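You operate a simulated robot arm through the tools that you are given. There is no shell and no other tool. Be economical: measure what you need, move in short steps, check, and stop when the job is done.

The job below is to be done with a simulated robot arm. You get a single attempt, and the scene is never put back.

## Task
Put one of the fins from the press end of the blue table on the brown panel.
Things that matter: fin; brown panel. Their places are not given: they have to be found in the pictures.

The check looks at the end state, three seconds after you hand in, the way a careful person would. Anything else that was tipped, shoved, dropped, spilled or broken makes it a failure.

## Robot
A 7-joint arm with a two-finger parallel gripper, fixed in place. Base frame: the origin is at the foot of the arm, x ahead of it, y to its left, z up; the work surface is at about z = 0. Lengths are in cm, angles in degrees, forces in N, time in s.
With the tool pointing down near the work surface it reaches from about 22 to 58 cm from the base axis. Its first joint turns from -66.0 to 66.0 degrees. Payload 2.5 kg.
Tool frame: the origin (TCP) lies between the finger pads and is the grasp point; the fingertips stand 2.3 cm ahead of it; z points along the fingers, y is the line along which they close. Largest opening 9.4 cm; finger width 3.8, thickness 1; the body of the gripper, 5.4 by 9.6 cm, starts 3.9 cm behind the TCP.
Orientation is told as [roll, pitch, yaw] about the base's x, y, z axes, in that order, counted from this pose: with the fingers straight down and closing along the base's y, the tool's x points along the base's -x, its y along +y and its z along -z.

## Interface
- The arm moves only by the tool apply_moves. Its argument "deltas" is a list that holds one entry, the list of rows, each a list of 7 numbers: the shift along the tool's x, y, z in cm, then the turn, a rotation vector about the tool's x, y, z in degrees, then the finger opening in cm, from 0 to 9.4. In form: [[[dx, dy, dz, wx, wy, wz, jaw], ...]]. A call has 1 to 10 rows; each row shifts and turns the commanded pose from where the row before left it, along the tool's axes as they then stand. Rows are played at 5 a second. More than 5 cm and 8.6 degrees between two rows, or a gripper value outside its range, and nothing of the call is played. A pose out of reach is approached as far as the arm can. The call stops where the force on the tool passes 40 N (or 10 N more than at its start, if that is more) or the arm is blocked; 0.2 s more then pass. Each finger travels about 10.8 cm/s and halts on what it meets, pressing with about 24 N; the grip force reading is that of the motor and also rises with nothing between the fingers. The clock runs only during rows and for 0.2 s after the last one: add rows that do not move to give the fingers time. It gives the time, the measured TCP pose, the force on the tool (base axes), the opening and the grip force at its end, in the units of the frame above (readings bear some noise), and new pictures: "views" is both (left out), scene, wrist or none.
- Cameras (640 x 400 px; columns grow to the right, rows downward): "scene" is fixed at [13.23, -40.8, 53.75]; the picture's right is [0.70, -0.72, 0.00], its down [-0.53, -0.52, -0.67] and it looks along [0.48, 0.46, -0.75] (base axes); focal length 218 px, centre (320, 200). "wrist" rides on the gripper at [-3.9, 0, -4.4] in the tool frame; the picture's right is [0.00, -1.00, 0.00], its down [0.97, 0.00, -0.24] and it looks along [0.24, 0.00, 0.97] (tool axes); focal length 218 px, centre (320, 200).
- locate(camera, pixels): for up to 12 pixels [column, row] of the newest picture of that camera ("zoom" is the newest enlarged one), the place [x, y, z] in the base frame of the surface seen there, good to about 0.3 cm, but the place of the scene camera against the robot may be out by one fixed shift of up to 2.5 cm in any direction. The clock stands still meanwhile.
- zoom(camera, box): a new picture of the part [left, top, right, bottom] of that camera's present view, enlarged. The clock stands still meanwhile.
- hand_in(): hands the job in; it is judged then, once.

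Keep the steps short. Do not move on a guess: measure, check each grasp and each placing, and mend mistakes. In all there are 60 turns and 120 pictures (those below and enlarged ones count). Leave the gripper open and the arm clear of the work at the hand-in unless told otherwise, and finish with a single line.

The tools are called after "Call:" as name(argument=value, ...) on one line, values as JSON. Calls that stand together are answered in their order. apply_moves: Moves the arm, as the interface text tells. Its arguments: {"type":"object","properties":{"deltas":{"type":"array"},"views":{"type":"string","enum":["both","scene","wrist","none"]}},"required":["deltas"]} The other tools are called the same way: locate (camera, pixels) gives the place of the surface under pixels of a picture; zoom (camera, box) takes an enlarged picture of a part of a camera's view; hand_in () hands the job in.

At the start:

```text
t: 0.0
tool_pos: [36.66, -4.83, 30.22]
tool_rot: [0.0, 0.0, 0.0]
force: [0.3, 0.5, -1.0]
gripper_width: 9.41
grasp_force: 0.1
```

scene: 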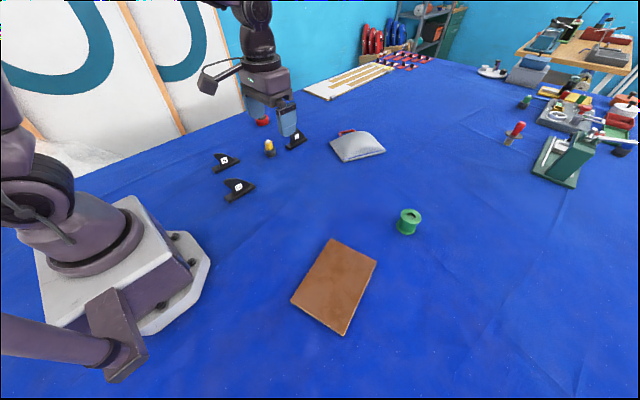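
wrist: 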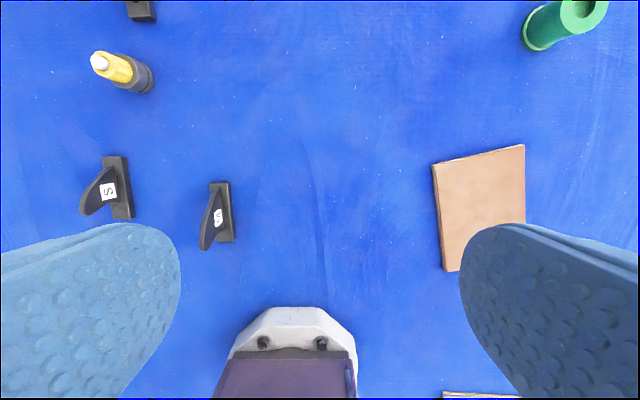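

I see three dark fins on the left at about (226,162), (239,188) and (296,140), and the brown panel at (335,287). A green press-like object is at (565,160). I'll zoom in to find which end the press is on and whether any fins are near it.

Call:
zoom(camera="scene", box=[460, 0, 640, 200])

Call:
zoom(camera="scene", box=[180, 60, 440, 222])

Call:
locate(camera="scene", pixels=[[226, 162], [239, 188], [296, 140], [335, 287], [565, 160], [515, 132], [620, 150], [270, 148], [357, 145], [408, 222]])

```text
2.00 times, centred on (550, 100) of scene
```

zoom: 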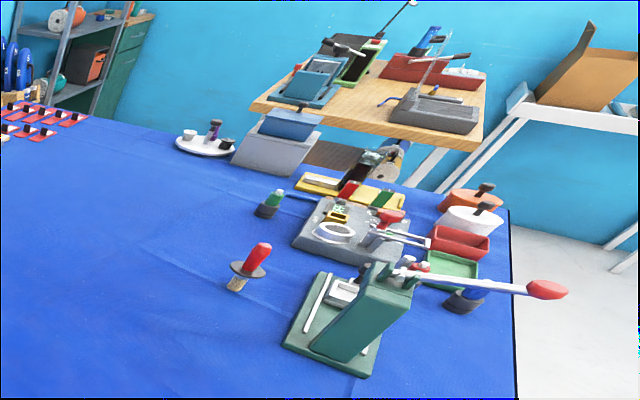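

```text
2.46 times, centred on (310, 141) of scene
```

zoom: 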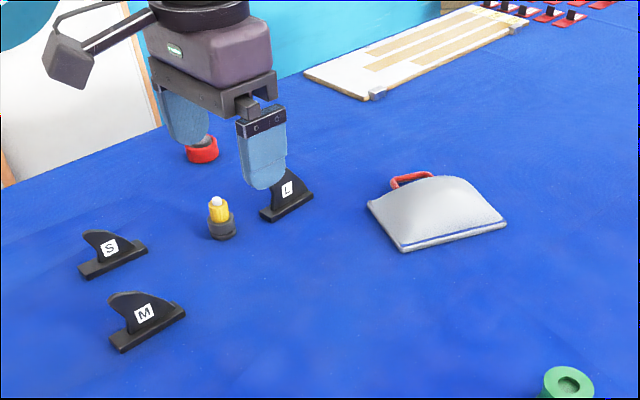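

```text
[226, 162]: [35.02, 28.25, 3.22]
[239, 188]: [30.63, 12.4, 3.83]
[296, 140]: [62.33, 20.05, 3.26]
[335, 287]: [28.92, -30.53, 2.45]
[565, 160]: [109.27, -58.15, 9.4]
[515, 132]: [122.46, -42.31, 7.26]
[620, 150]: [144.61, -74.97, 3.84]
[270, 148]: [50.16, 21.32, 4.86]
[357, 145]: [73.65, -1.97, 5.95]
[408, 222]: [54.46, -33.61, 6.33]
```

The fins are marked S, M and L, and the press (green, red lever) is far off at about x 109, y -58. The wrist picture also shows something at its bottom edge (480,395). Before choosing a fin, I'll move sideways toward -y to view the part of the table the scene camera can't see.

Call:
apply_moves(deltas=[[[0, -4, -1, 0, 0, 0, 9.4], [0, -4, -1, 0, 0, 0, 9.4], [0, -4, -1, 0, 0, 0, 9.4], [0, -4, -1, 0, 0, 0, 9.4], [0, -4, -1, 0, 0, 0, 9.4]]])

```text
t: 1.2
tool_pos: [36.61, -24.96, 35.1]
tool_rot: [0.0, 0.0, 0.0]
force: [0.1, -0.5, -0.5]
gripper_width: 9.4
grasp_force: 0.1
```

scene: 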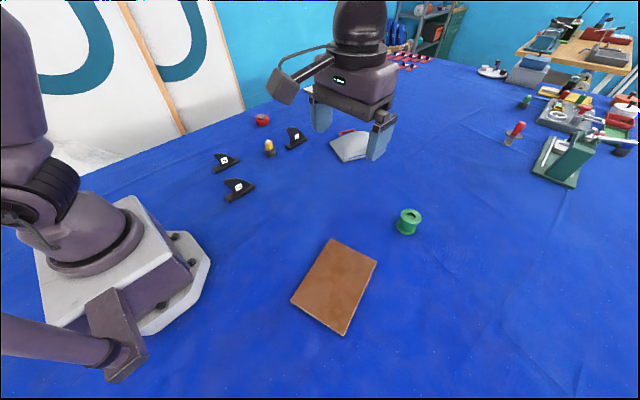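
wrist: 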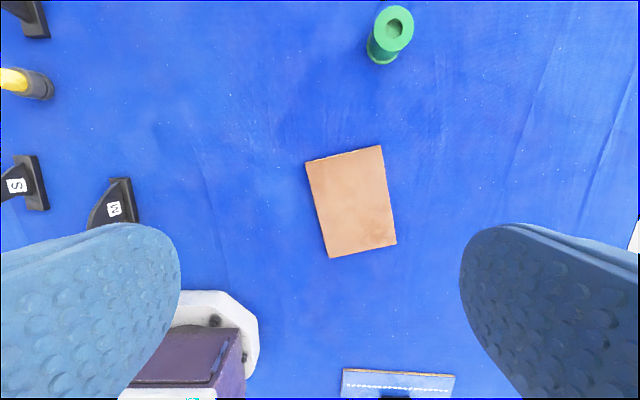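

The bottom edge (400,385) shows part of another board with a black thing on it, and there's something white at the right edge (637,240). I'll tilt the wrist camera to see both the near side and the -y side.

Call:
apply_moves(deltas=[[[0, 0, 0, 0, 8, 0, 9.4], [0, 0, 0, 0, 8, 0, 9.4], [0, 0, 0, 0, 8, 0, 9.4], [0, 0, 0, 0, 8, 0, 9.4]]], views="wrist")

Call:
apply_moves(deltas=[[[0, 0, 0, 0, -8, 0, 9.4], [0, 0, 0, 0, -8, 0, 9.4], [0, 0, 0, 0, -8, 0, 9.4], [0, 0, 0, 0, -8, 0, 9.4], [0, 0, 0, 8, 0, 0, 9.4], [0, 0, 0, 8, 0, 0, 9.4], [0, 0, 0, 8, 0, 0, 9.4], [0, 0, 0, 8, 0, 0, 9.4]]], views="wrist")

```text
t: 2.2
tool_pos: [36.63, -24.9, 35.19]
tool_rot: [0.0, 32.1, 0.1]
force: [0.6, -0.2, -0.7]
gripper_width: 9.43
grasp_force: 0.0
```

wrist: 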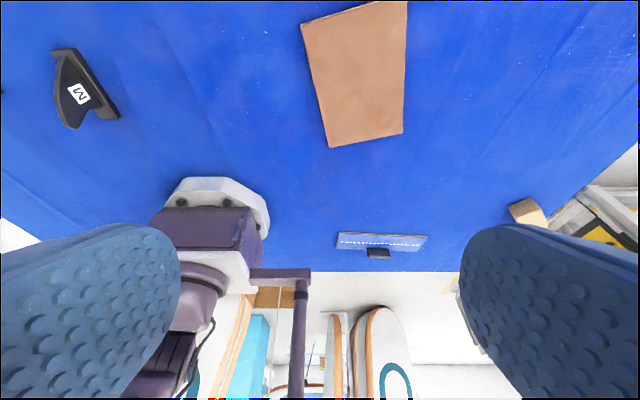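

```text
t: 4.0
tool_pos: [36.7, -24.89, 35.3]
tool_rot: [-32.1, -0.1, 0.0]
force: [0.4, -0.5, -0.9]
gripper_width: 9.4
grasp_force: 0.1
```

wrist: 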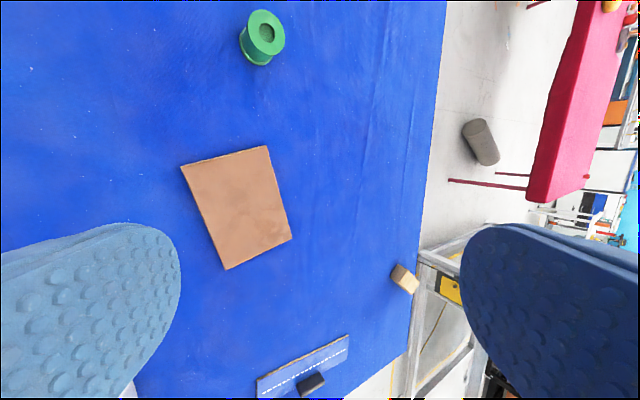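

A blue plaque with white writing stands at the near edge of the table, at (305,370). I'll enlarge it to read it.

Call:
zoom(camera="wrist", box=[240, 320, 368, 400])

```text
5.00 times, centred on (304, 360) of wrist
```

zoom: 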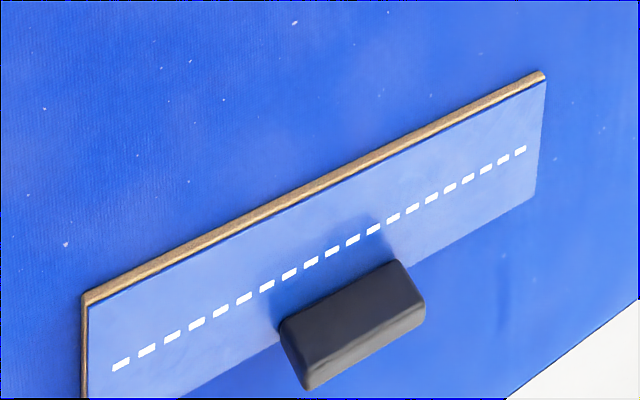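

That's just a board with a dashed line, so there are no fins on the near or -y side. Next I'll enlarge the far press end and the rows of small red and black items at the far left, since those could be fins too.

Call:
zoom(camera="scene", box=[370, 40, 450, 90])

Call:
zoom(camera="scene", box=[512, 80, 640, 160])

Call:
zoom(camera="scene", box=[200, 90, 408, 220])

Call:
locate(camera="scene", pixels=[[226, 170], [239, 197], [296, 146], [262, 119], [400, 60], [420, 300], [600, 300], [335, 287], [480, 80], [500, 138], [100, 175], [630, 380]])

```text
8.00 times, centred on (410, 65) of scene
```

zoom: 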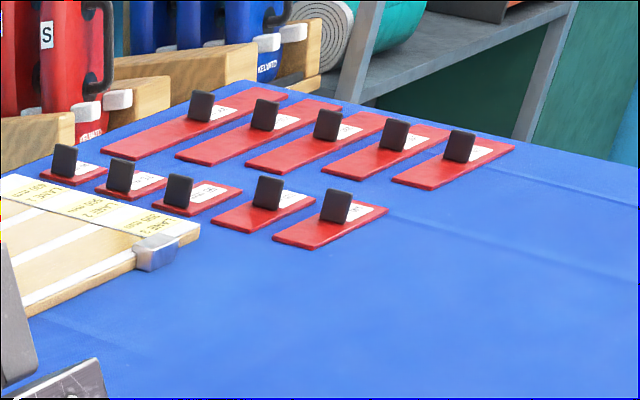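

```text
5.00 times, centred on (576, 120) of scene
```

zoom: 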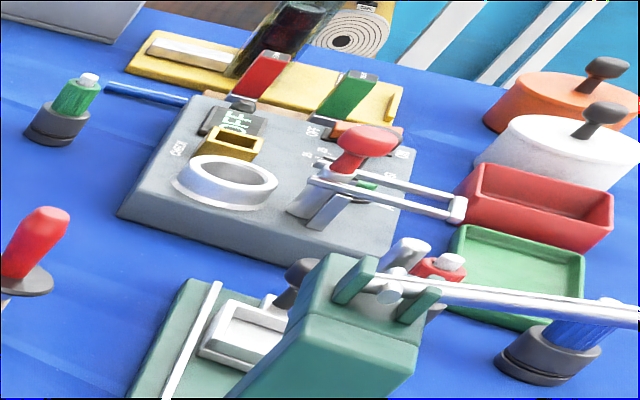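

```text
3.08 times, centred on (304, 155) of scene
```

zoom: 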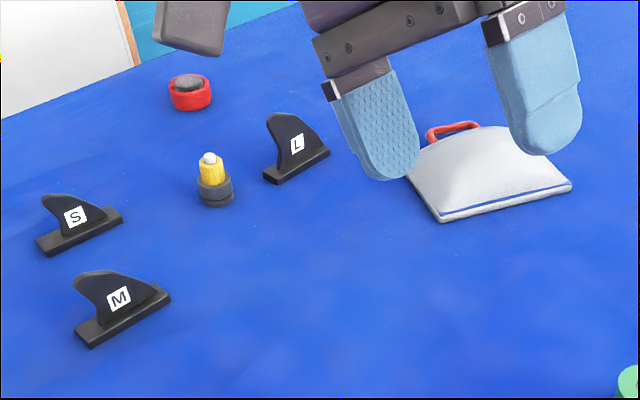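

```text
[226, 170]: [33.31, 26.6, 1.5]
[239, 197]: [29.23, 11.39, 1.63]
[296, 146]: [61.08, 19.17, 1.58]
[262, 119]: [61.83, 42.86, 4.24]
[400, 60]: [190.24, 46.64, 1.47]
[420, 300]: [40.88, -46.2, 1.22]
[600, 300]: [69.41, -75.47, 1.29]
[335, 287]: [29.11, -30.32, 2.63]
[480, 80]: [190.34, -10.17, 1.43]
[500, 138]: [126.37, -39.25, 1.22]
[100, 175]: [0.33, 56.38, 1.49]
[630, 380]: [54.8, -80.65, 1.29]
```

The red and black items are scrapers or labels rather than fins, so the only fins are S, M and L. L is the nearest of the three to the press, so it fits the wording best. I'll move the wrist camera back over the fins, measure them without the scene camera's shift, and see whether L can be reached.

Call:
apply_moves(deltas=[[[0, 0, 0, -8, 0, 0, 9.4], [0, 0, 0, -8, 0, 0, 9.4], [0, 0, 0, -8, 0, 0, 9.4], [0, 0, 0, -8, 0, 0, 9.4], [0, 4.8, 0, 0, 0, 0, 9.4], [0, 4.8, 0, 0, 0, 0, 9.4], [0, 4.8, 0, 0, 0, 0, 9.4], [0, 4.8, 0, 0, 0, 0, 9.4], [0, 4.8, 0, 0, 0, 0, 9.4], [0, 4.8, 0, 0, 0, 0, 9.4]]], views="none")

Call:
apply_moves(deltas=[[[-2, 4.5, 0, 0, 0, 0, 9.4], [-2, 4.5, 0, 0, -5, 0, 9.4], [0, 0, 0, 0, -8, 0, 9.4], [0, 0, 0, 0, 0, 0, 9.4]]])

```text
t: 6.2
tool_pos: [36.51, 4.07, 35.27]
tool_rot: [0.1, 0.0, -0.1]
force: [-0.1, 0.3, -0.5]
gripper_width: 9.42
grasp_force: 0.0
```

```text
t: 7.2
tool_pos: [40.68, 12.89, 35.22]
tool_rot: [0.1, -13.1, -0.1]
force: [0.1, 0.5, -0.6]
gripper_width: 9.41
grasp_force: 0.2
```

scene: 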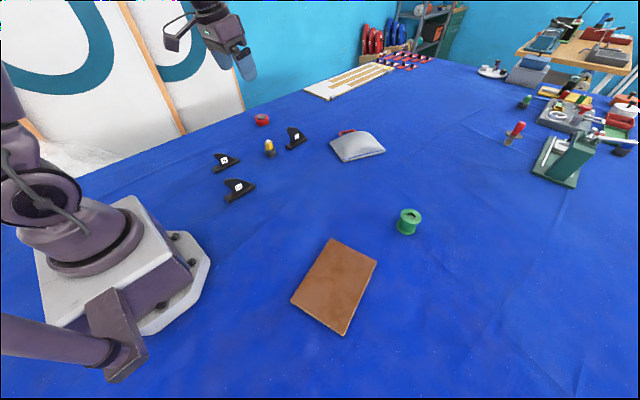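
wrist: 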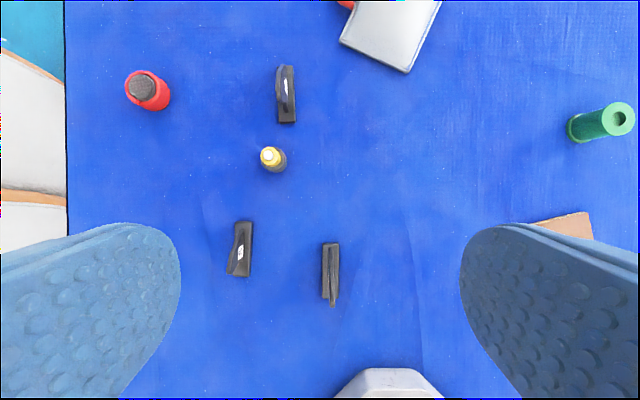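

All three fins are in the wrist view: L at (286,94), S at (241,248) and M at (331,272). I'll measure them.

Call:
locate(camera="wrist", pixels=[[281, 68], [293, 121], [279, 121], [286, 90], [247, 223], [240, 275], [331, 244], [331, 295], [333, 303], [238, 250], [271, 153], [380, 100]])

Call:
zoom(camera="wrist", box=[206, 44, 366, 144])

Call:
zoom(camera="wrist", box=[206, 210, 366, 310])

```text
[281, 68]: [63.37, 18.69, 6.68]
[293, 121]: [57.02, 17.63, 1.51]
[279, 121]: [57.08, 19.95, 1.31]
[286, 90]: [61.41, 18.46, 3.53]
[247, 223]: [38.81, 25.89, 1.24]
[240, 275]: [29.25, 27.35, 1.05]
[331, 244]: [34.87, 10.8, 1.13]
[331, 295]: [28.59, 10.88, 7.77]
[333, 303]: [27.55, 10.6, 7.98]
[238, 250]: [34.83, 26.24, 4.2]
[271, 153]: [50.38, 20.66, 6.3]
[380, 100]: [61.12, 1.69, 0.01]
```

```text
4.00 times, centred on (286, 94) of wrist
```

zoom: 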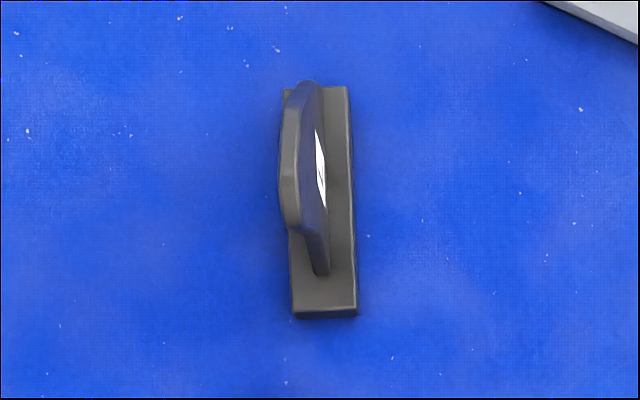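

```text
4.00 times, centred on (286, 260) of wrist
```

zoom: 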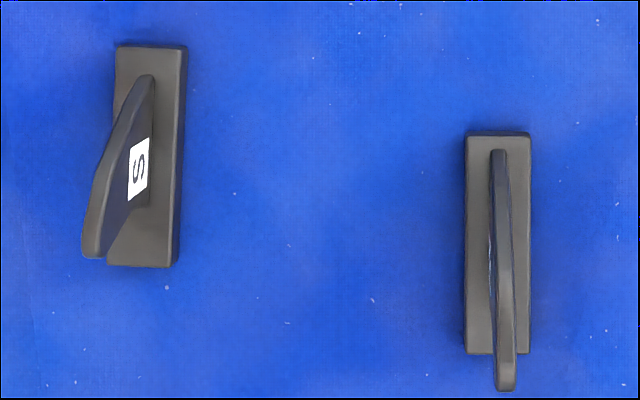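

L's base starts near x 57, y 18.8 and runs outward along x. Its centre is about 65 cm out, which is past the straight-down reach but should be reachable with the tool tilted outward. I'll measure its base edges to get the exact axis.

Call:
locate(camera="wrist", pixels=[[292, 68], [293.5, 95], [294.5, 119], [279, 116], [278, 100], [287, 112], [284, 104], [280, 88], [282, 66.5], [354, 42], [276, 165], [285, 158]])

Call:
locate(camera="scene", pixels=[[290, 129], [296, 137], [286, 148], [306, 139], [333, 240], [376, 262], [344, 334], [291, 299], [335, 287], [239, 181]])

Call:
zoom(camera="scene", box=[256, 100, 336, 150])

```text
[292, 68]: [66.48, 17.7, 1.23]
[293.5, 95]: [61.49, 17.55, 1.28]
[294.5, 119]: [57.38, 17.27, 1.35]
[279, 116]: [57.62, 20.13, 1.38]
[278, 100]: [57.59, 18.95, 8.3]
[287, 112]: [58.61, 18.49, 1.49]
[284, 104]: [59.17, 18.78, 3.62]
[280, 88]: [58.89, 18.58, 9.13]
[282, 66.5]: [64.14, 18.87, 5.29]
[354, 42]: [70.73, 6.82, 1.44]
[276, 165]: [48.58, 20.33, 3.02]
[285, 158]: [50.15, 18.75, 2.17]
```

```text
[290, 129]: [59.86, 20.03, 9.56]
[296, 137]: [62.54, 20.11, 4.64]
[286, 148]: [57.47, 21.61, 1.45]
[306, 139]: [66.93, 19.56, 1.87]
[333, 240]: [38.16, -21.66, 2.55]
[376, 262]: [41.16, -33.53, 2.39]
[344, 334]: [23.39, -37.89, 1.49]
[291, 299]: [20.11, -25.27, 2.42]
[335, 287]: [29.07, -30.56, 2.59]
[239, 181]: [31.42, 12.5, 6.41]
```

```text
8.00 times, centred on (296, 125) of scene
```

zoom: 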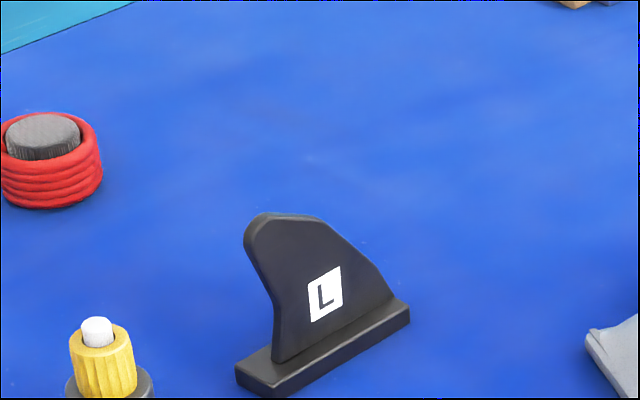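

L has a base of x 57–66.8 and y 17.4–20, 1.4 high. Its blade is at y≈18.7, about 9 tall, with the tip toward -x. I'll grip the blade with the tool tilted 30° outward, near (60.5, 18.7, 5.5). First I go to a pre-grasp point 12 cm back along the tool axis, about (54.5, 18.7, 15.9), which is above the yellow bottle.

Call:
apply_moves(deltas=[[[0, 0, 0, 0, -8.5, 0, 9.4], [0, 0, 0, 0, -8.4, 0, 9.4], [-0.383, 0.967, 3.933, 0, 0, 0, 9.4], [-0.383, 0.967, 3.933, 0, 0, 0, 9.4], [-0.383, 0.967, 3.933, 0, 0, 0, 9.4], [-0.383, 0.967, 3.933, 0, 0, 0, 9.4], [-0.383, 0.967, 3.933, 0, 0, 0, 9.4], [-0.383, 0.967, 3.933, 0, 0, 0, 9.4], [0, 0, 0, -1.35, 0, -2.34, 9.4], [0, 0, 0, 0, 0, 0, 9.4]]])

```text
t: 9.4
tool_pos: [54.27, 18.89, 16.05]
tool_rot: [-0.1, -29.9, 2.8]
force: [1.1, 0.3, 0.3]
gripper_width: 9.39
grasp_force: 0.0
```

scene: 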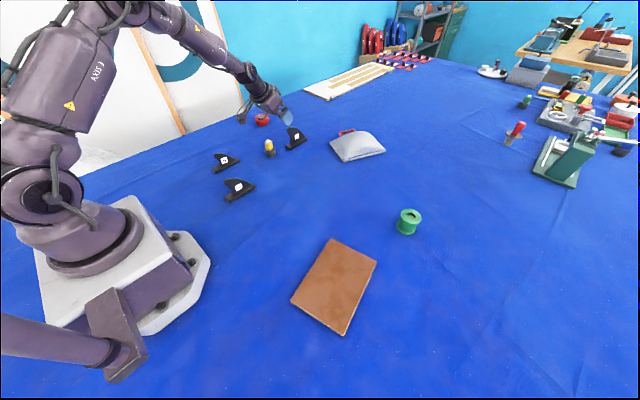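
wrist: 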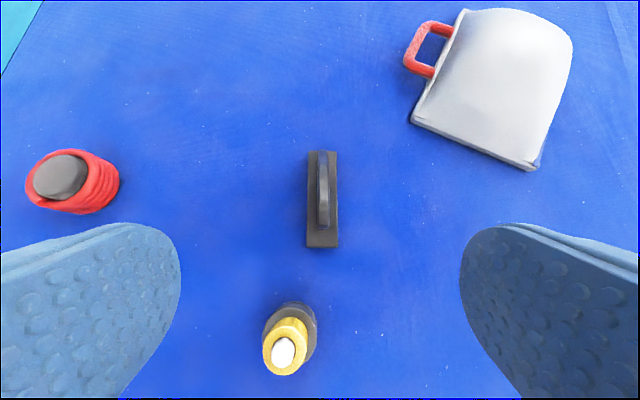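

The arm reaches well, and the fin sits straight ahead with its blade at column 323, aligned with the tool. I'll re-measure the blade from this closer view before going in.

Call:
locate(camera="wrist", pixels=[[323, 170], [323, 190], [323, 222], [322, 154], [310, 240], [336, 240], [334, 156], [311, 156], [283, 352], [300, 305]])

Call:
zoom(camera="wrist", box=[240, 145, 400, 245])

```text
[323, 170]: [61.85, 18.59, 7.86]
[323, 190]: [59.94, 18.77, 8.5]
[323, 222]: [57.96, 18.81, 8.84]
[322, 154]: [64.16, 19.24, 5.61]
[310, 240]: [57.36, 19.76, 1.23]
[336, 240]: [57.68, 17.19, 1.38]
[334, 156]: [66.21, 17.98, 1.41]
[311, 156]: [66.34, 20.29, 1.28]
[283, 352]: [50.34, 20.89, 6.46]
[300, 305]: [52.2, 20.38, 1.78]
```

```text
4.00 times, centred on (320, 195) of wrist
```

zoom: 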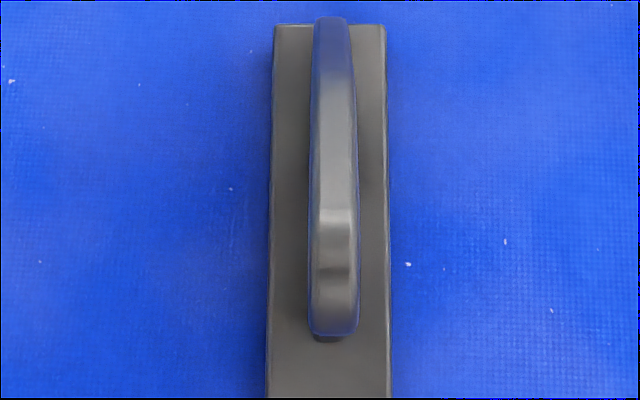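

The blade's midline is y≈18.75 around x 60, so I'll shift 0.4 to -y and go in 12 cm along the tool axis.

Call:
apply_moves(deltas=[[[-0.1, -0.4, 3, 0, 0, 0, 9.4], [-0.1, 0, 3, 0, 0, 0, 9.4], [0, 0, 3, 0, 0, 0, 9.4], [0, 0, 1.5, 0, 0, 0, 9.4], [0, 0, 1.5, 0, 0, 0, 9.4], [0, 0, 0, 0, 0, 0, 9.4]]])

```text
t: 10.8
tool_pos: [60.68, 18.67, 5.77]
tool_rot: [0.1, -30.1, 2.6]
force: [-0.3, 0.1, 3.3]
gripper_width: 9.41
grasp_force: 0.0
```

scene: 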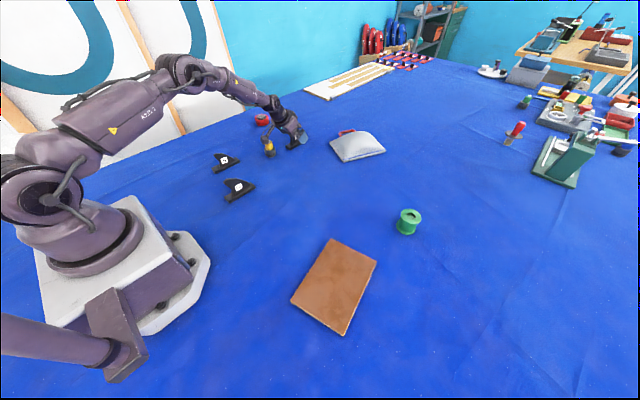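
wrist: 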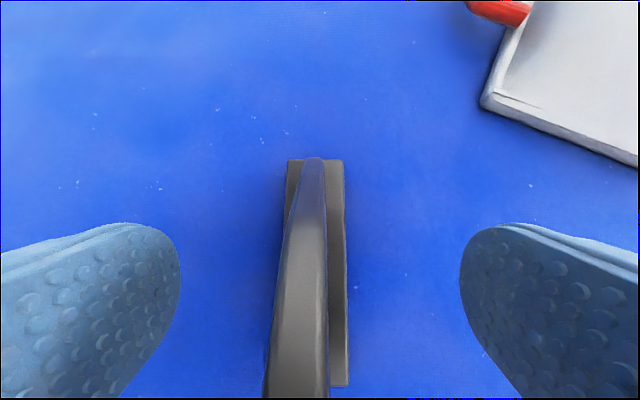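

The upward force went from 0.3 to 3.3 N, and the blade looks a little left of centre. I'll check that nothing touches the bottle and measure the blade again.

Call:
zoom(camera="scene", box=[246, 100, 326, 150])

Call:
locate(camera="wrist", pixels=[[300, 380], [305, 300], [310, 240], [313, 180], [345, 300], [345, 380], [290, 170]])

```text
8.00 times, centred on (286, 125) of scene
```

zoom: 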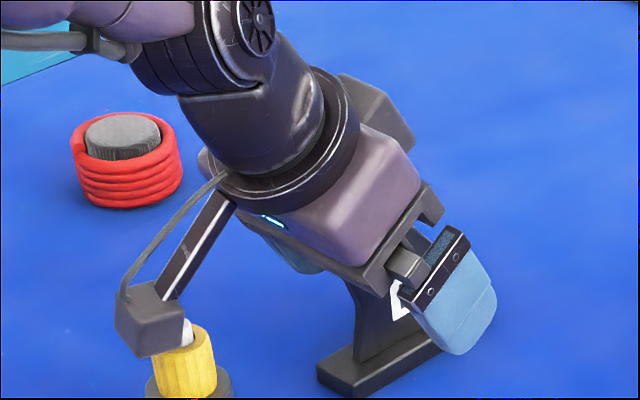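

```text
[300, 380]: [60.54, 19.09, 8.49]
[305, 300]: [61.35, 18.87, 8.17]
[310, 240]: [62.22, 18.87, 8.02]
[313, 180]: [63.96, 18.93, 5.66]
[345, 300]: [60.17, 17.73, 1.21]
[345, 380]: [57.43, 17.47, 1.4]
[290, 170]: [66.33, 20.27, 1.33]
```

A bracket box on the inner side of the wrist is right on the bottle's cap. I'll measure the box, then back straight out along the tool axis.

Call:
locate(camera="scene", pixels=[[264, 141], [267.5, 143.5], [262, 139], [268, 137], [270, 147], [290, 142]])

Call:
apply_moves(deltas=[[[0, 0, -1, 0, 0, 0, 9.4], [0, 0, -2, 0, 0, 0, 9.4], [0, 0, -3, 0, 0, 0, 9.4], [0, 0, -3, 0, 0, 0, 9.4], [0, 0, -3, 0, 0, 0, 9.4]]])

```text
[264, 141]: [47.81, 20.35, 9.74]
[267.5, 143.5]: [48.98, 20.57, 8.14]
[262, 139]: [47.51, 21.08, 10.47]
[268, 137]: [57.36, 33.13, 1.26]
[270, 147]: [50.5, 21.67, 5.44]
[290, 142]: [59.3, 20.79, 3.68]
```

```text
t: 12.0
tool_pos: [54.45, 18.35, 16.09]
tool_rot: [0.0, -30.0, 2.7]
force: [-0.7, 0.0, 0.7]
gripper_width: 9.41
grasp_force: 0.1
```

scene: 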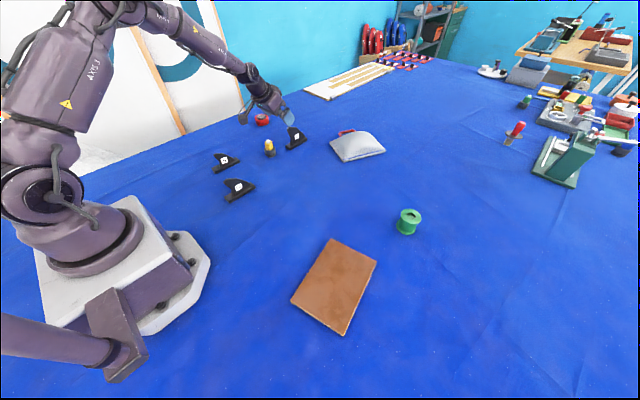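
wrist: 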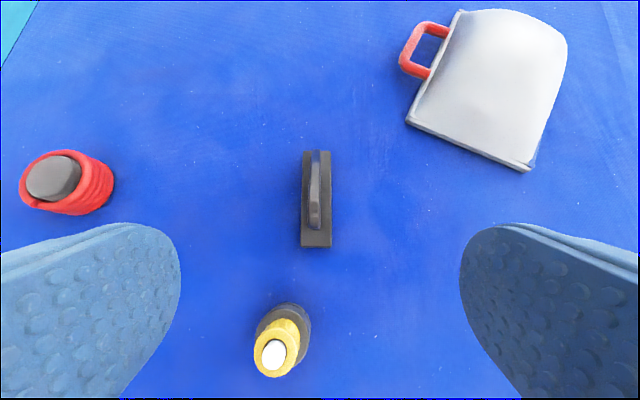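

I'm clear, with the force back near zero. The bottle looks upright. I'll confirm it hasn't moved from (50.3, 20.9, 6.5).

Call:
locate(camera="wrist", pixels=[[274, 354], [290, 307], [275, 340], [314, 190]])

Call:
zoom(camera="scene", box=[246, 100, 326, 150])

Call:
zoom(camera="scene", box=[230, 110, 310, 160])

```text
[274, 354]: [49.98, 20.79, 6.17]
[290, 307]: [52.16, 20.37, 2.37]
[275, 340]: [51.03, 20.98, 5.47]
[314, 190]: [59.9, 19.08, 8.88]
```

```text
8.00 times, centred on (286, 125) of scene
```

zoom: 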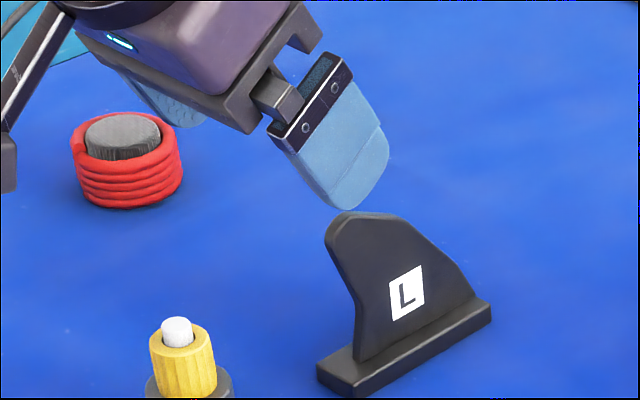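

```text
8.00 times, centred on (270, 135) of scene
```

zoom: 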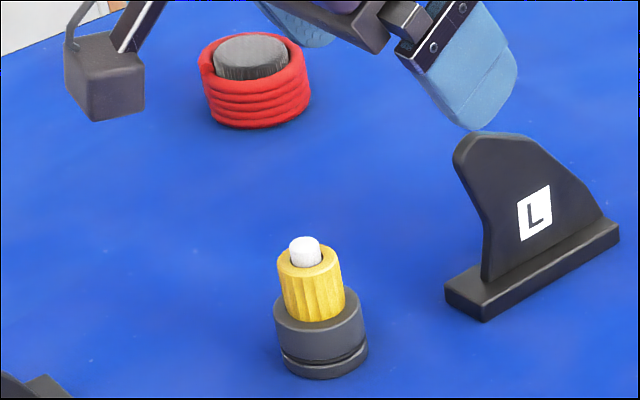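

The bottle is exactly where it was (cap still at pixel (268,141)). With less tilt the box sits higher: at 20° it should clear the bottle by about 3 cm. I'll go to 20° and stop partway.

Call:
apply_moves(deltas=[[[0, 0, 0, 0, 5, 0, 9.4], [0, 0, 0, 0, 5, 0, 9.4], [-2.02, 0.23, 1.9, 0, 0, 0, 9.4], [0, 0, 2, 0, 0, 0, 9.4], [0, 0, 2, 0, 0, 0, 9.4], [0, 0, 2, 0, 0, 0, 9.4], [0, 0, 0, 0, 0, 0, 9.4]]])

Call:
zoom(camera="scene", box=[240, 90, 336, 150])

```text
t: 13.6
tool_pos: [59.2, 18.89, 9.44]
tool_rot: [0.1, -20.0, 2.7]
force: [-0.5, 0.4, 0.5]
gripper_width: 9.4
grasp_force: 0.1
```

scene: 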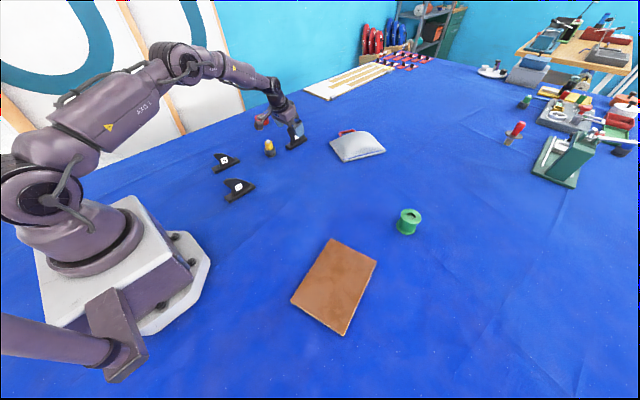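
wrist: 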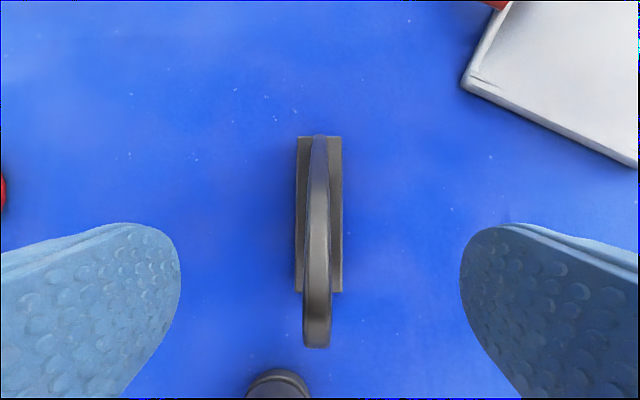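

```text
6.67 times, centred on (288, 120) of scene
```

zoom: 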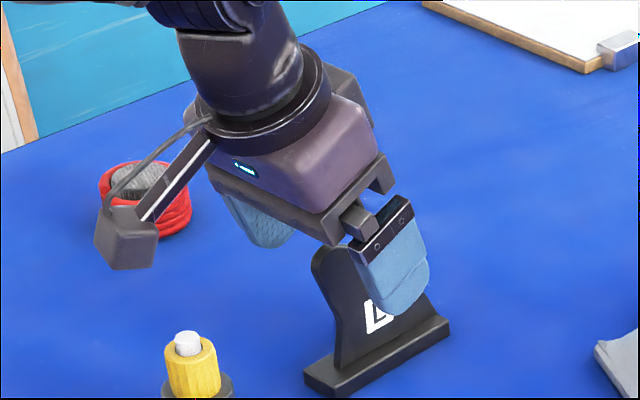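

The box clears the bottle this time. The blade tip is at about z 9, so the gripper body limits how deep I can go. I'll stop at TCP z≈6.6, which still gives good pad overlap, and close slowly.

Call:
apply_moves(deltas=[[[0, 0.12, 1.5, 0, 0, 0, 9.4], [0, 0, 1.5, 0, 0, 0, 9.4], [0, 0, 0, 0, 0, 0, 9.4]]])

Call:
zoom(camera="scene", box=[240, 90, 336, 150])

```text
t: 14.4
tool_pos: [60.12, 18.87, 6.48]
tool_rot: [0.0, -19.8, 2.7]
force: [-0.4, 0.2, 0.9]
gripper_width: 9.38
grasp_force: 0.0
```

scene: 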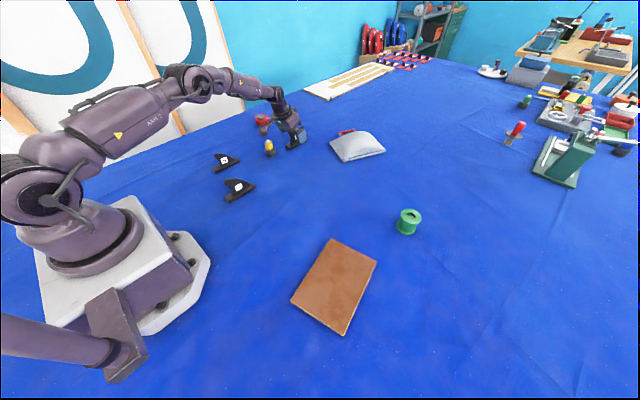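
wrist: 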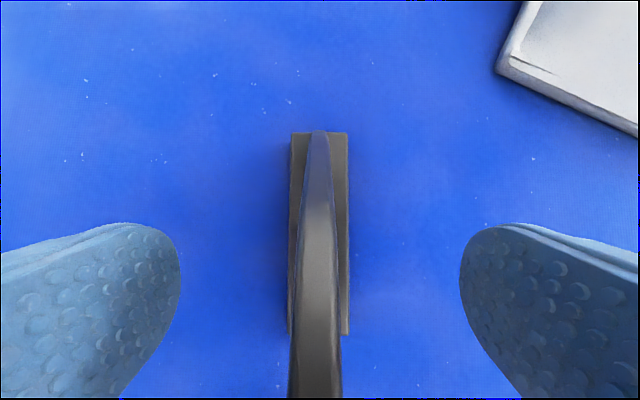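

```text
6.67 times, centred on (288, 120) of scene
```

zoom: 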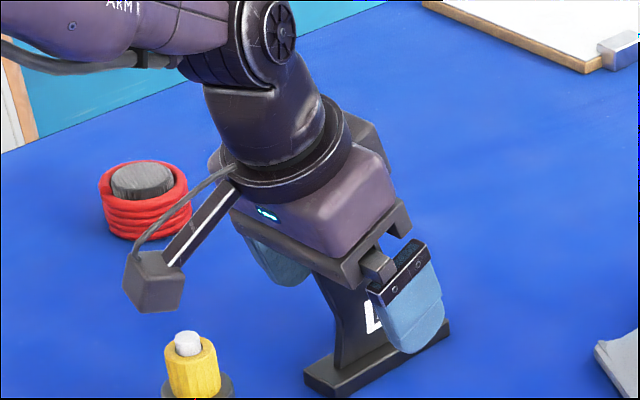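

The force is near zero, the box is clear of the bottle, and the blade is centred. Now I'll close in steps.

Call:
apply_moves(deltas=[[[0, 0, 0, 0, 0, 0, 6], [0, 0, 0, 0, 0, 0, 3], [0, 0, 0, 0, 0, 0, 1.5], [0, 0, 0, 0, 0, 0, 0], [0, 0, 0, 0, 0, 0, 0], [0, 0, 0, 0, 0, 0, 0], [0, 0, 0, 0, 0, 0, 0]]])

```text
t: 16.0
tool_pos: [60.25, 18.97, 6.56]
tool_rot: [0.0, -19.9, 2.7]
force: [-0.3, -0.4, 0.6]
gripper_width: 0.75
grasp_force: 23.9
```

scene: 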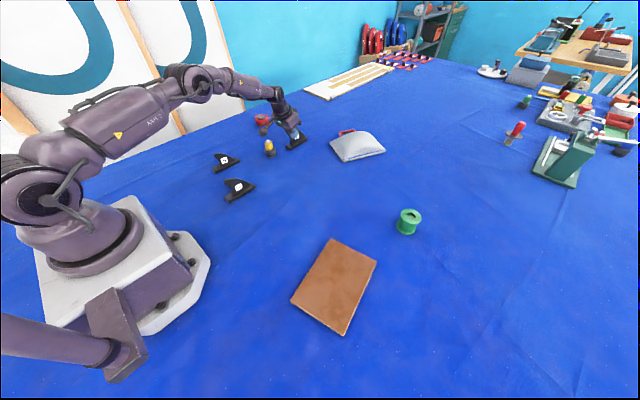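
wrist: 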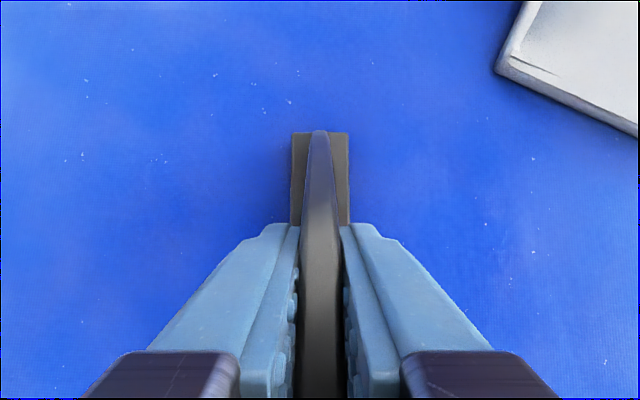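

I'm holding the blade (opening 0.75, force 24). Now I lift straight up 4 cm and check.

Call:
apply_moves(deltas=[[[-0.34, 0, -0.94, 0, 0, 0, 0], [-0.34, 0, -0.94, 0, 0, 0, 0], [-0.68, 0, -1.88, 0, 0, 0, 0]]])

Call:
zoom(camera="scene", box=[240, 90, 336, 150])

```text
t: 16.8
tool_pos: [60.3, 18.94, 10.44]
tool_rot: [0.0, -19.9, 2.8]
force: [0.3, -0.8, 0.1]
gripper_width: 0.77
grasp_force: 23.6
```

scene: 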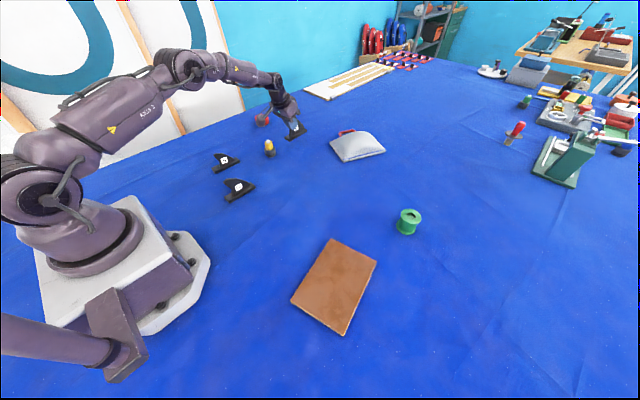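
wrist: 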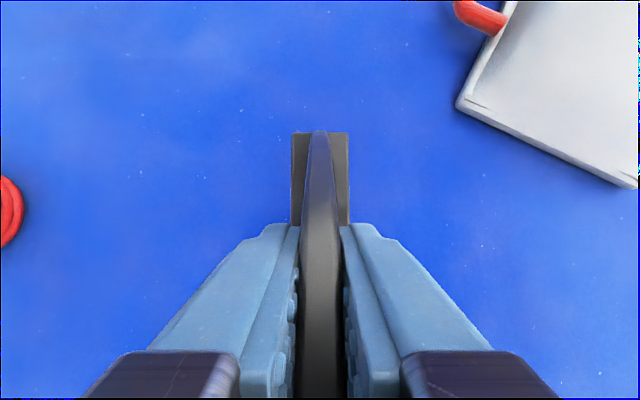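

```text
6.67 times, centred on (288, 120) of scene
```

zoom: 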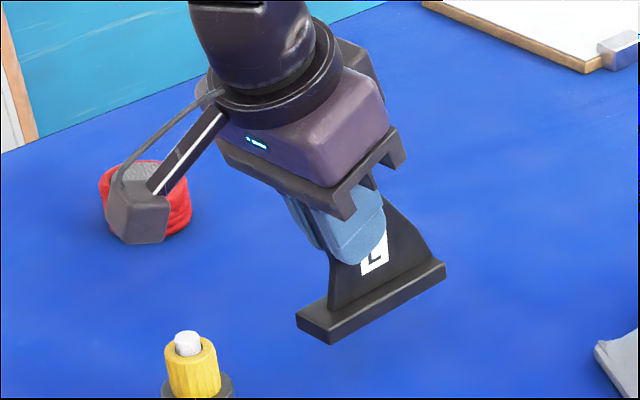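

The fin is held firmly and level. Its bottom is 6.5 cm below the TCP. I'll raise it to about z 26 and carry it over toward the panel, stopping short to measure the panel with the wrist camera.

Call:
apply_moves(deltas=[[[-1.37, 0, -3.76, 0, 0, 0, 0], [-1.37, 0, -3.76, 0, 0, 0, 0], [-1.37, 0, -3.76, 0, 0, 0, 0], [-1.37, 0, -3.76, 0, 0, 0, 0]]], views="wrist")

Call:
apply_moves(deltas=[[[2.3, -3.457, -0.836, 0, 0, 0, 0], [2.3, -3.457, -0.836, 0, 0, 0, 0], [2.3, -3.457, -0.836, 0, 0, 0, 0], [2.3, -3.457, -0.836, 0, 0, 0, 0], [2.3, -3.457, -0.836, 0, 0, 0, 0], [2.3, -3.457, -0.836, 0, 0, 0, 0], [2.3, -3.457, -0.836, 0, 0, 0, 0], [2.3, -3.457, -0.836, 0, 0, 0, 0], [2.3, -3.457, -0.836, 0, 0, 0, 0], [0, 0, 0, 0, 0, 0, 0]]])

```text
t: 17.8
tool_pos: [59.96, 19.17, 26.52]
tool_rot: [0.0, -20.0, 2.7]
force: [-0.2, -0.9, -1.1]
gripper_width: 0.74
grasp_force: 24.1
```

wrist: 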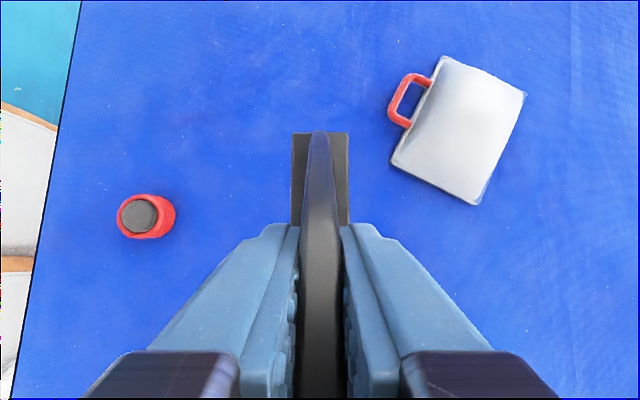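

```text
t: 20.0
tool_pos: [39.3, -13.4, 26.51]
tool_rot: [0.0, -19.9, 2.7]
force: [-0.1, -1.5, -0.5]
gripper_width: 0.75
grasp_force: 24.0
```

scene: 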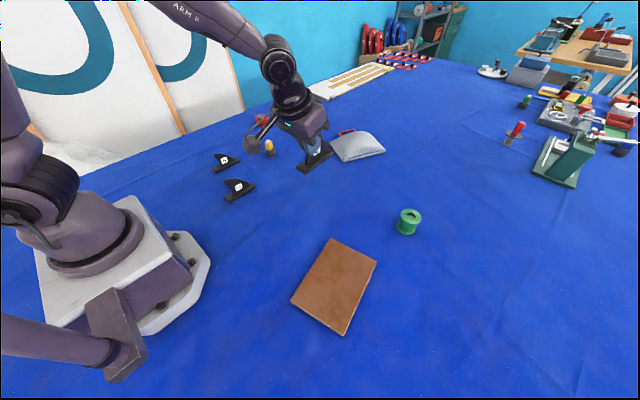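
wrist: 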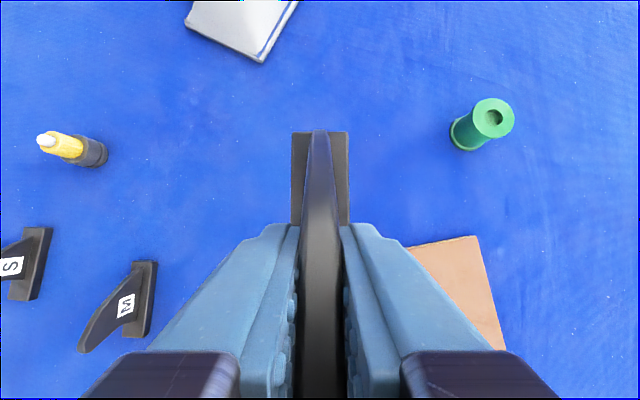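

The panel's top-left part shows at (460,280). I'll move back 9 cm in x to see all of it.

Call:
apply_moves(deltas=[[[2.82, -0.8, -1.03, 0, 0, 0, 0], [2.82, -0.8, -1.03, 0, 0, 0, 0], [2.82, -0.8, -1.03, 0, 0, 0, 0], [0, 0, 0, 0, 0, 0, 0]]], views="wrist")

```text
t: 21.0
tool_pos: [30.53, -15.93, 26.62]
tool_rot: [0.0, -19.9, 2.7]
force: [0.1, -0.9, -0.2]
gripper_width: 0.74
grasp_force: 24.4
```

wrist: 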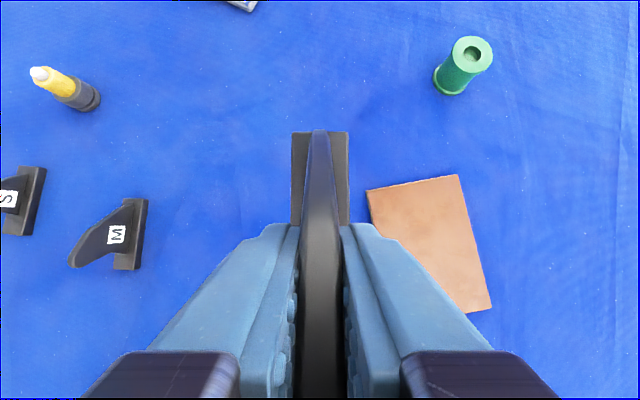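

Call:
locate(camera="wrist", pixels=[[369, 192], [457, 177], [489, 306], [468, 310], [440, 240], [520, 250], [470, 65]])

Call:
locate(camera="scene", pixels=[[333, 241], [375, 262], [343, 333], [292, 299]])

```text
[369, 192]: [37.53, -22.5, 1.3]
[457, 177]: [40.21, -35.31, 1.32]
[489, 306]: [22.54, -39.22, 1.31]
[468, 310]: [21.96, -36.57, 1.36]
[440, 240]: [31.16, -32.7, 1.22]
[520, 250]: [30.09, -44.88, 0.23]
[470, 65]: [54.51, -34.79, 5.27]
```

```text
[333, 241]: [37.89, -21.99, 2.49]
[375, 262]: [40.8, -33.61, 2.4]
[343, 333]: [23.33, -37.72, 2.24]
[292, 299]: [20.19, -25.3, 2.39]
```

The panel's corners are (37.5,-22.4), (40.2,-35.3), (22.5,-39.2) and about (19.8,-26.4). Its centre is (30,-30.8) and its top is at z≈1.3. To centre the fin's base the TCP must be at (28.3,-30.6), with final z≈7.9. I'll move above it and go down to about 11.5.

Call:
apply_moves(deltas=[[[0.68, -3.65, -0.25, 0, 0, 0, 0], [0.68, -3.65, -0.25, 0, 0, 0, 0], [0.68, -3.65, -0.25, 0, 0, 0, 0], [0.68, -3.65, -0.25, 0, 0, 0, 0], [1.28, 0, 3.53, 0, 0, 0, 0], [1.28, 0, 3.53, 0, 0, 0, 0], [1.28, 0, 3.53, 0, 0, 0, 0], [1.28, 0, 3.53, 0, 0, 0, 0], [0, 0, 0, 0, 0, 0, 0]]])

Call:
zoom(camera="scene", box=[256, 200, 416, 300])

```text
t: 23.0
tool_pos: [28.57, -31.01, 11.59]
tool_rot: [-0.1, -19.9, 2.7]
force: [-0.3, -0.1, -0.3]
gripper_width: 0.74
grasp_force: 24.2
```

scene: 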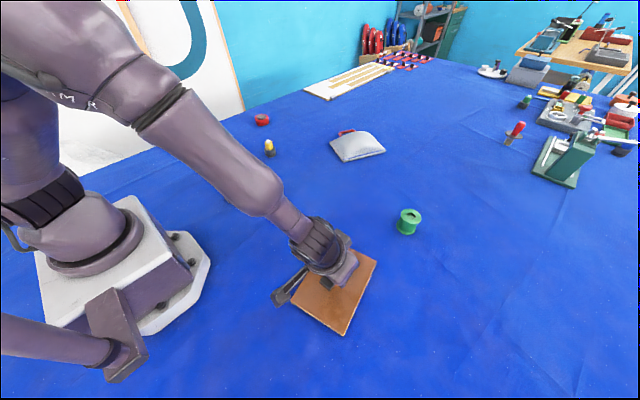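
wrist: 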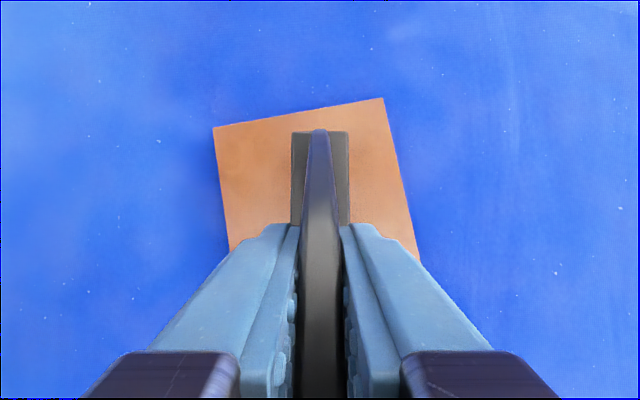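

```text
4.00 times, centred on (336, 250) of scene
```

zoom: 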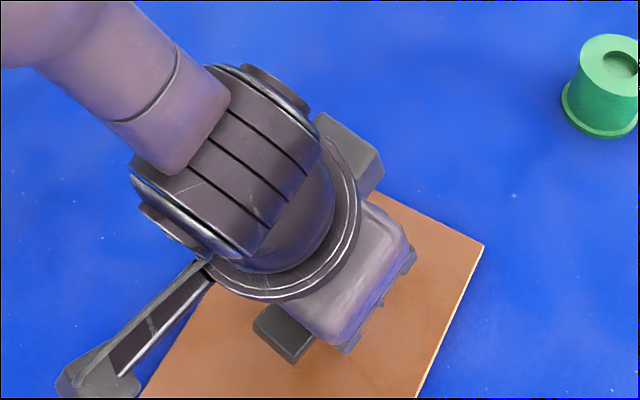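

The fin is over the middle of the panel. I'll come down 3 cm, then in small steps until contact.

Call:
apply_moves(deltas=[[[0.51, 0, 1.41, 0, 0, 0, 0], [0.51, 0, 1.41, 0, 0, 0, 0], [0.1, 0, 0.28, 0, 0, 0, 0], [0, 0, 0, 0, 0, 0, 0]]], views="wrist")

```text
t: 24.0
tool_pos: [28.54, -30.79, 8.19]
tool_rot: [0.0, -19.9, 2.7]
force: [-0.2, 0.4, -1.1]
gripper_width: 0.74
grasp_force: 23.7
```

wrist: 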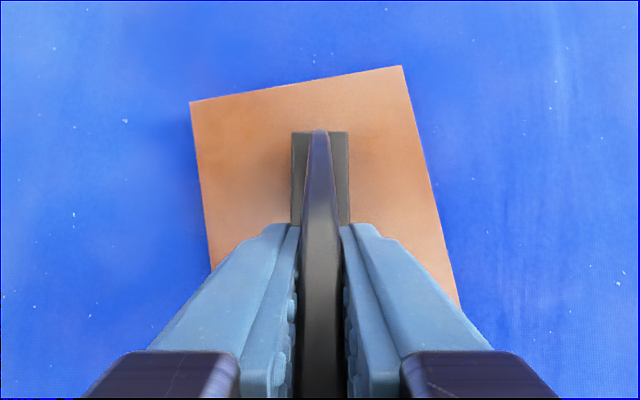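

Call:
apply_moves(deltas=[[[0.05, 0, 0.14, 0, 0, 0, 0], [0.05, 0, 0.14, 0, 0, 0, 0], [0, 0, 0, 0, 0, 0, 0]]], views="none")

```text
t: 24.8
tool_pos: [28.45, -30.86, 8.07]
tool_rot: [0.0, -19.9, 2.7]
force: [-0.6, -0.2, -0.7]
gripper_width: 0.76
grasp_force: 24.2
```

No contact yet (force -0.7). I'll go down in 0.1 cm steps.

Call:
apply_moves(deltas=[[[0.034, 0, 0.094, 0, 0, 0, 0], [0.034, 0, 0.094, 0, 0, 0, 0], [0, 0, 0, 0, 0, 0, 0]]], views="none")

```text
t: 25.6
tool_pos: [28.51, -30.65, 7.89]
tool_rot: [0.0, -20.0, 2.7]
force: [-0.1, -0.9, -0.2]
gripper_width: 0.76
grasp_force: 24.2
```

Call:
apply_moves(deltas=[[[0.034, 0, 0.094, 0, 0, 0, 0], [0.034, 0, 0.094, 0, 0, 0, 0], [0, 0, 0, 0, 0, 0, 0]]], views="wrist")

```text
t: 26.4
tool_pos: [28.53, -30.63, 7.76]
tool_rot: [-0.1, -20.0, 2.7]
force: [-2.6, 0.6, 12.4]
gripper_width: 0.74
grasp_force: 23.9
```

wrist: 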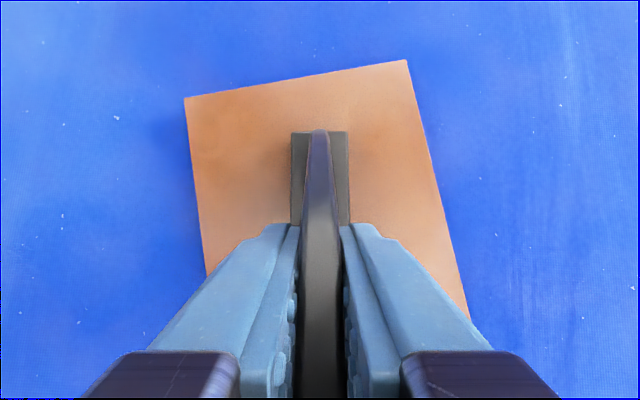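

Contact (12 N up), so the fin is seated. I'll ease the pressure slightly and open slowly.

Call:
apply_moves(deltas=[[[-0.02, 0, -0.06, 0, 0, 0, 0], [0, 0, 0, 0, 0, 0, 0.9], [0, 0, 0, 0, 0, 0, 1.3], [0, 0, 0, 0, 0, 0, 2.5], [0, 0, 0, 0, 0, 0, 5], [0, 0, 0, 0, 0, 0, 8], [0, 0, 0, 0, 0, 0, 9], [0, 0, 0, 0, 0, 0, 9]]], views="wrist")

```text
t: 28.2
tool_pos: [28.55, -30.67, 7.66]
tool_rot: [0.0, -20.0, 2.7]
force: [-0.4, 0.4, 0.6]
gripper_width: 8.99
grasp_force: 0.0
```

wrist: 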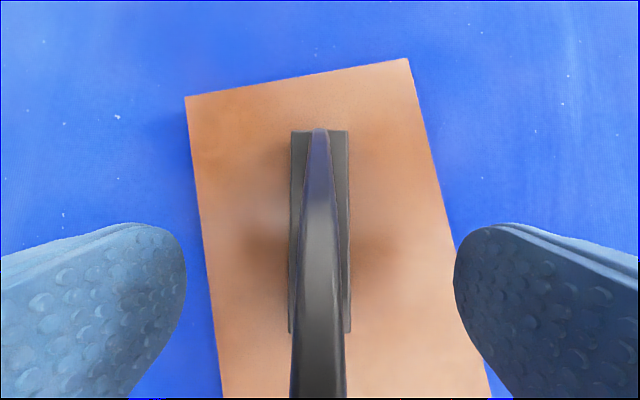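

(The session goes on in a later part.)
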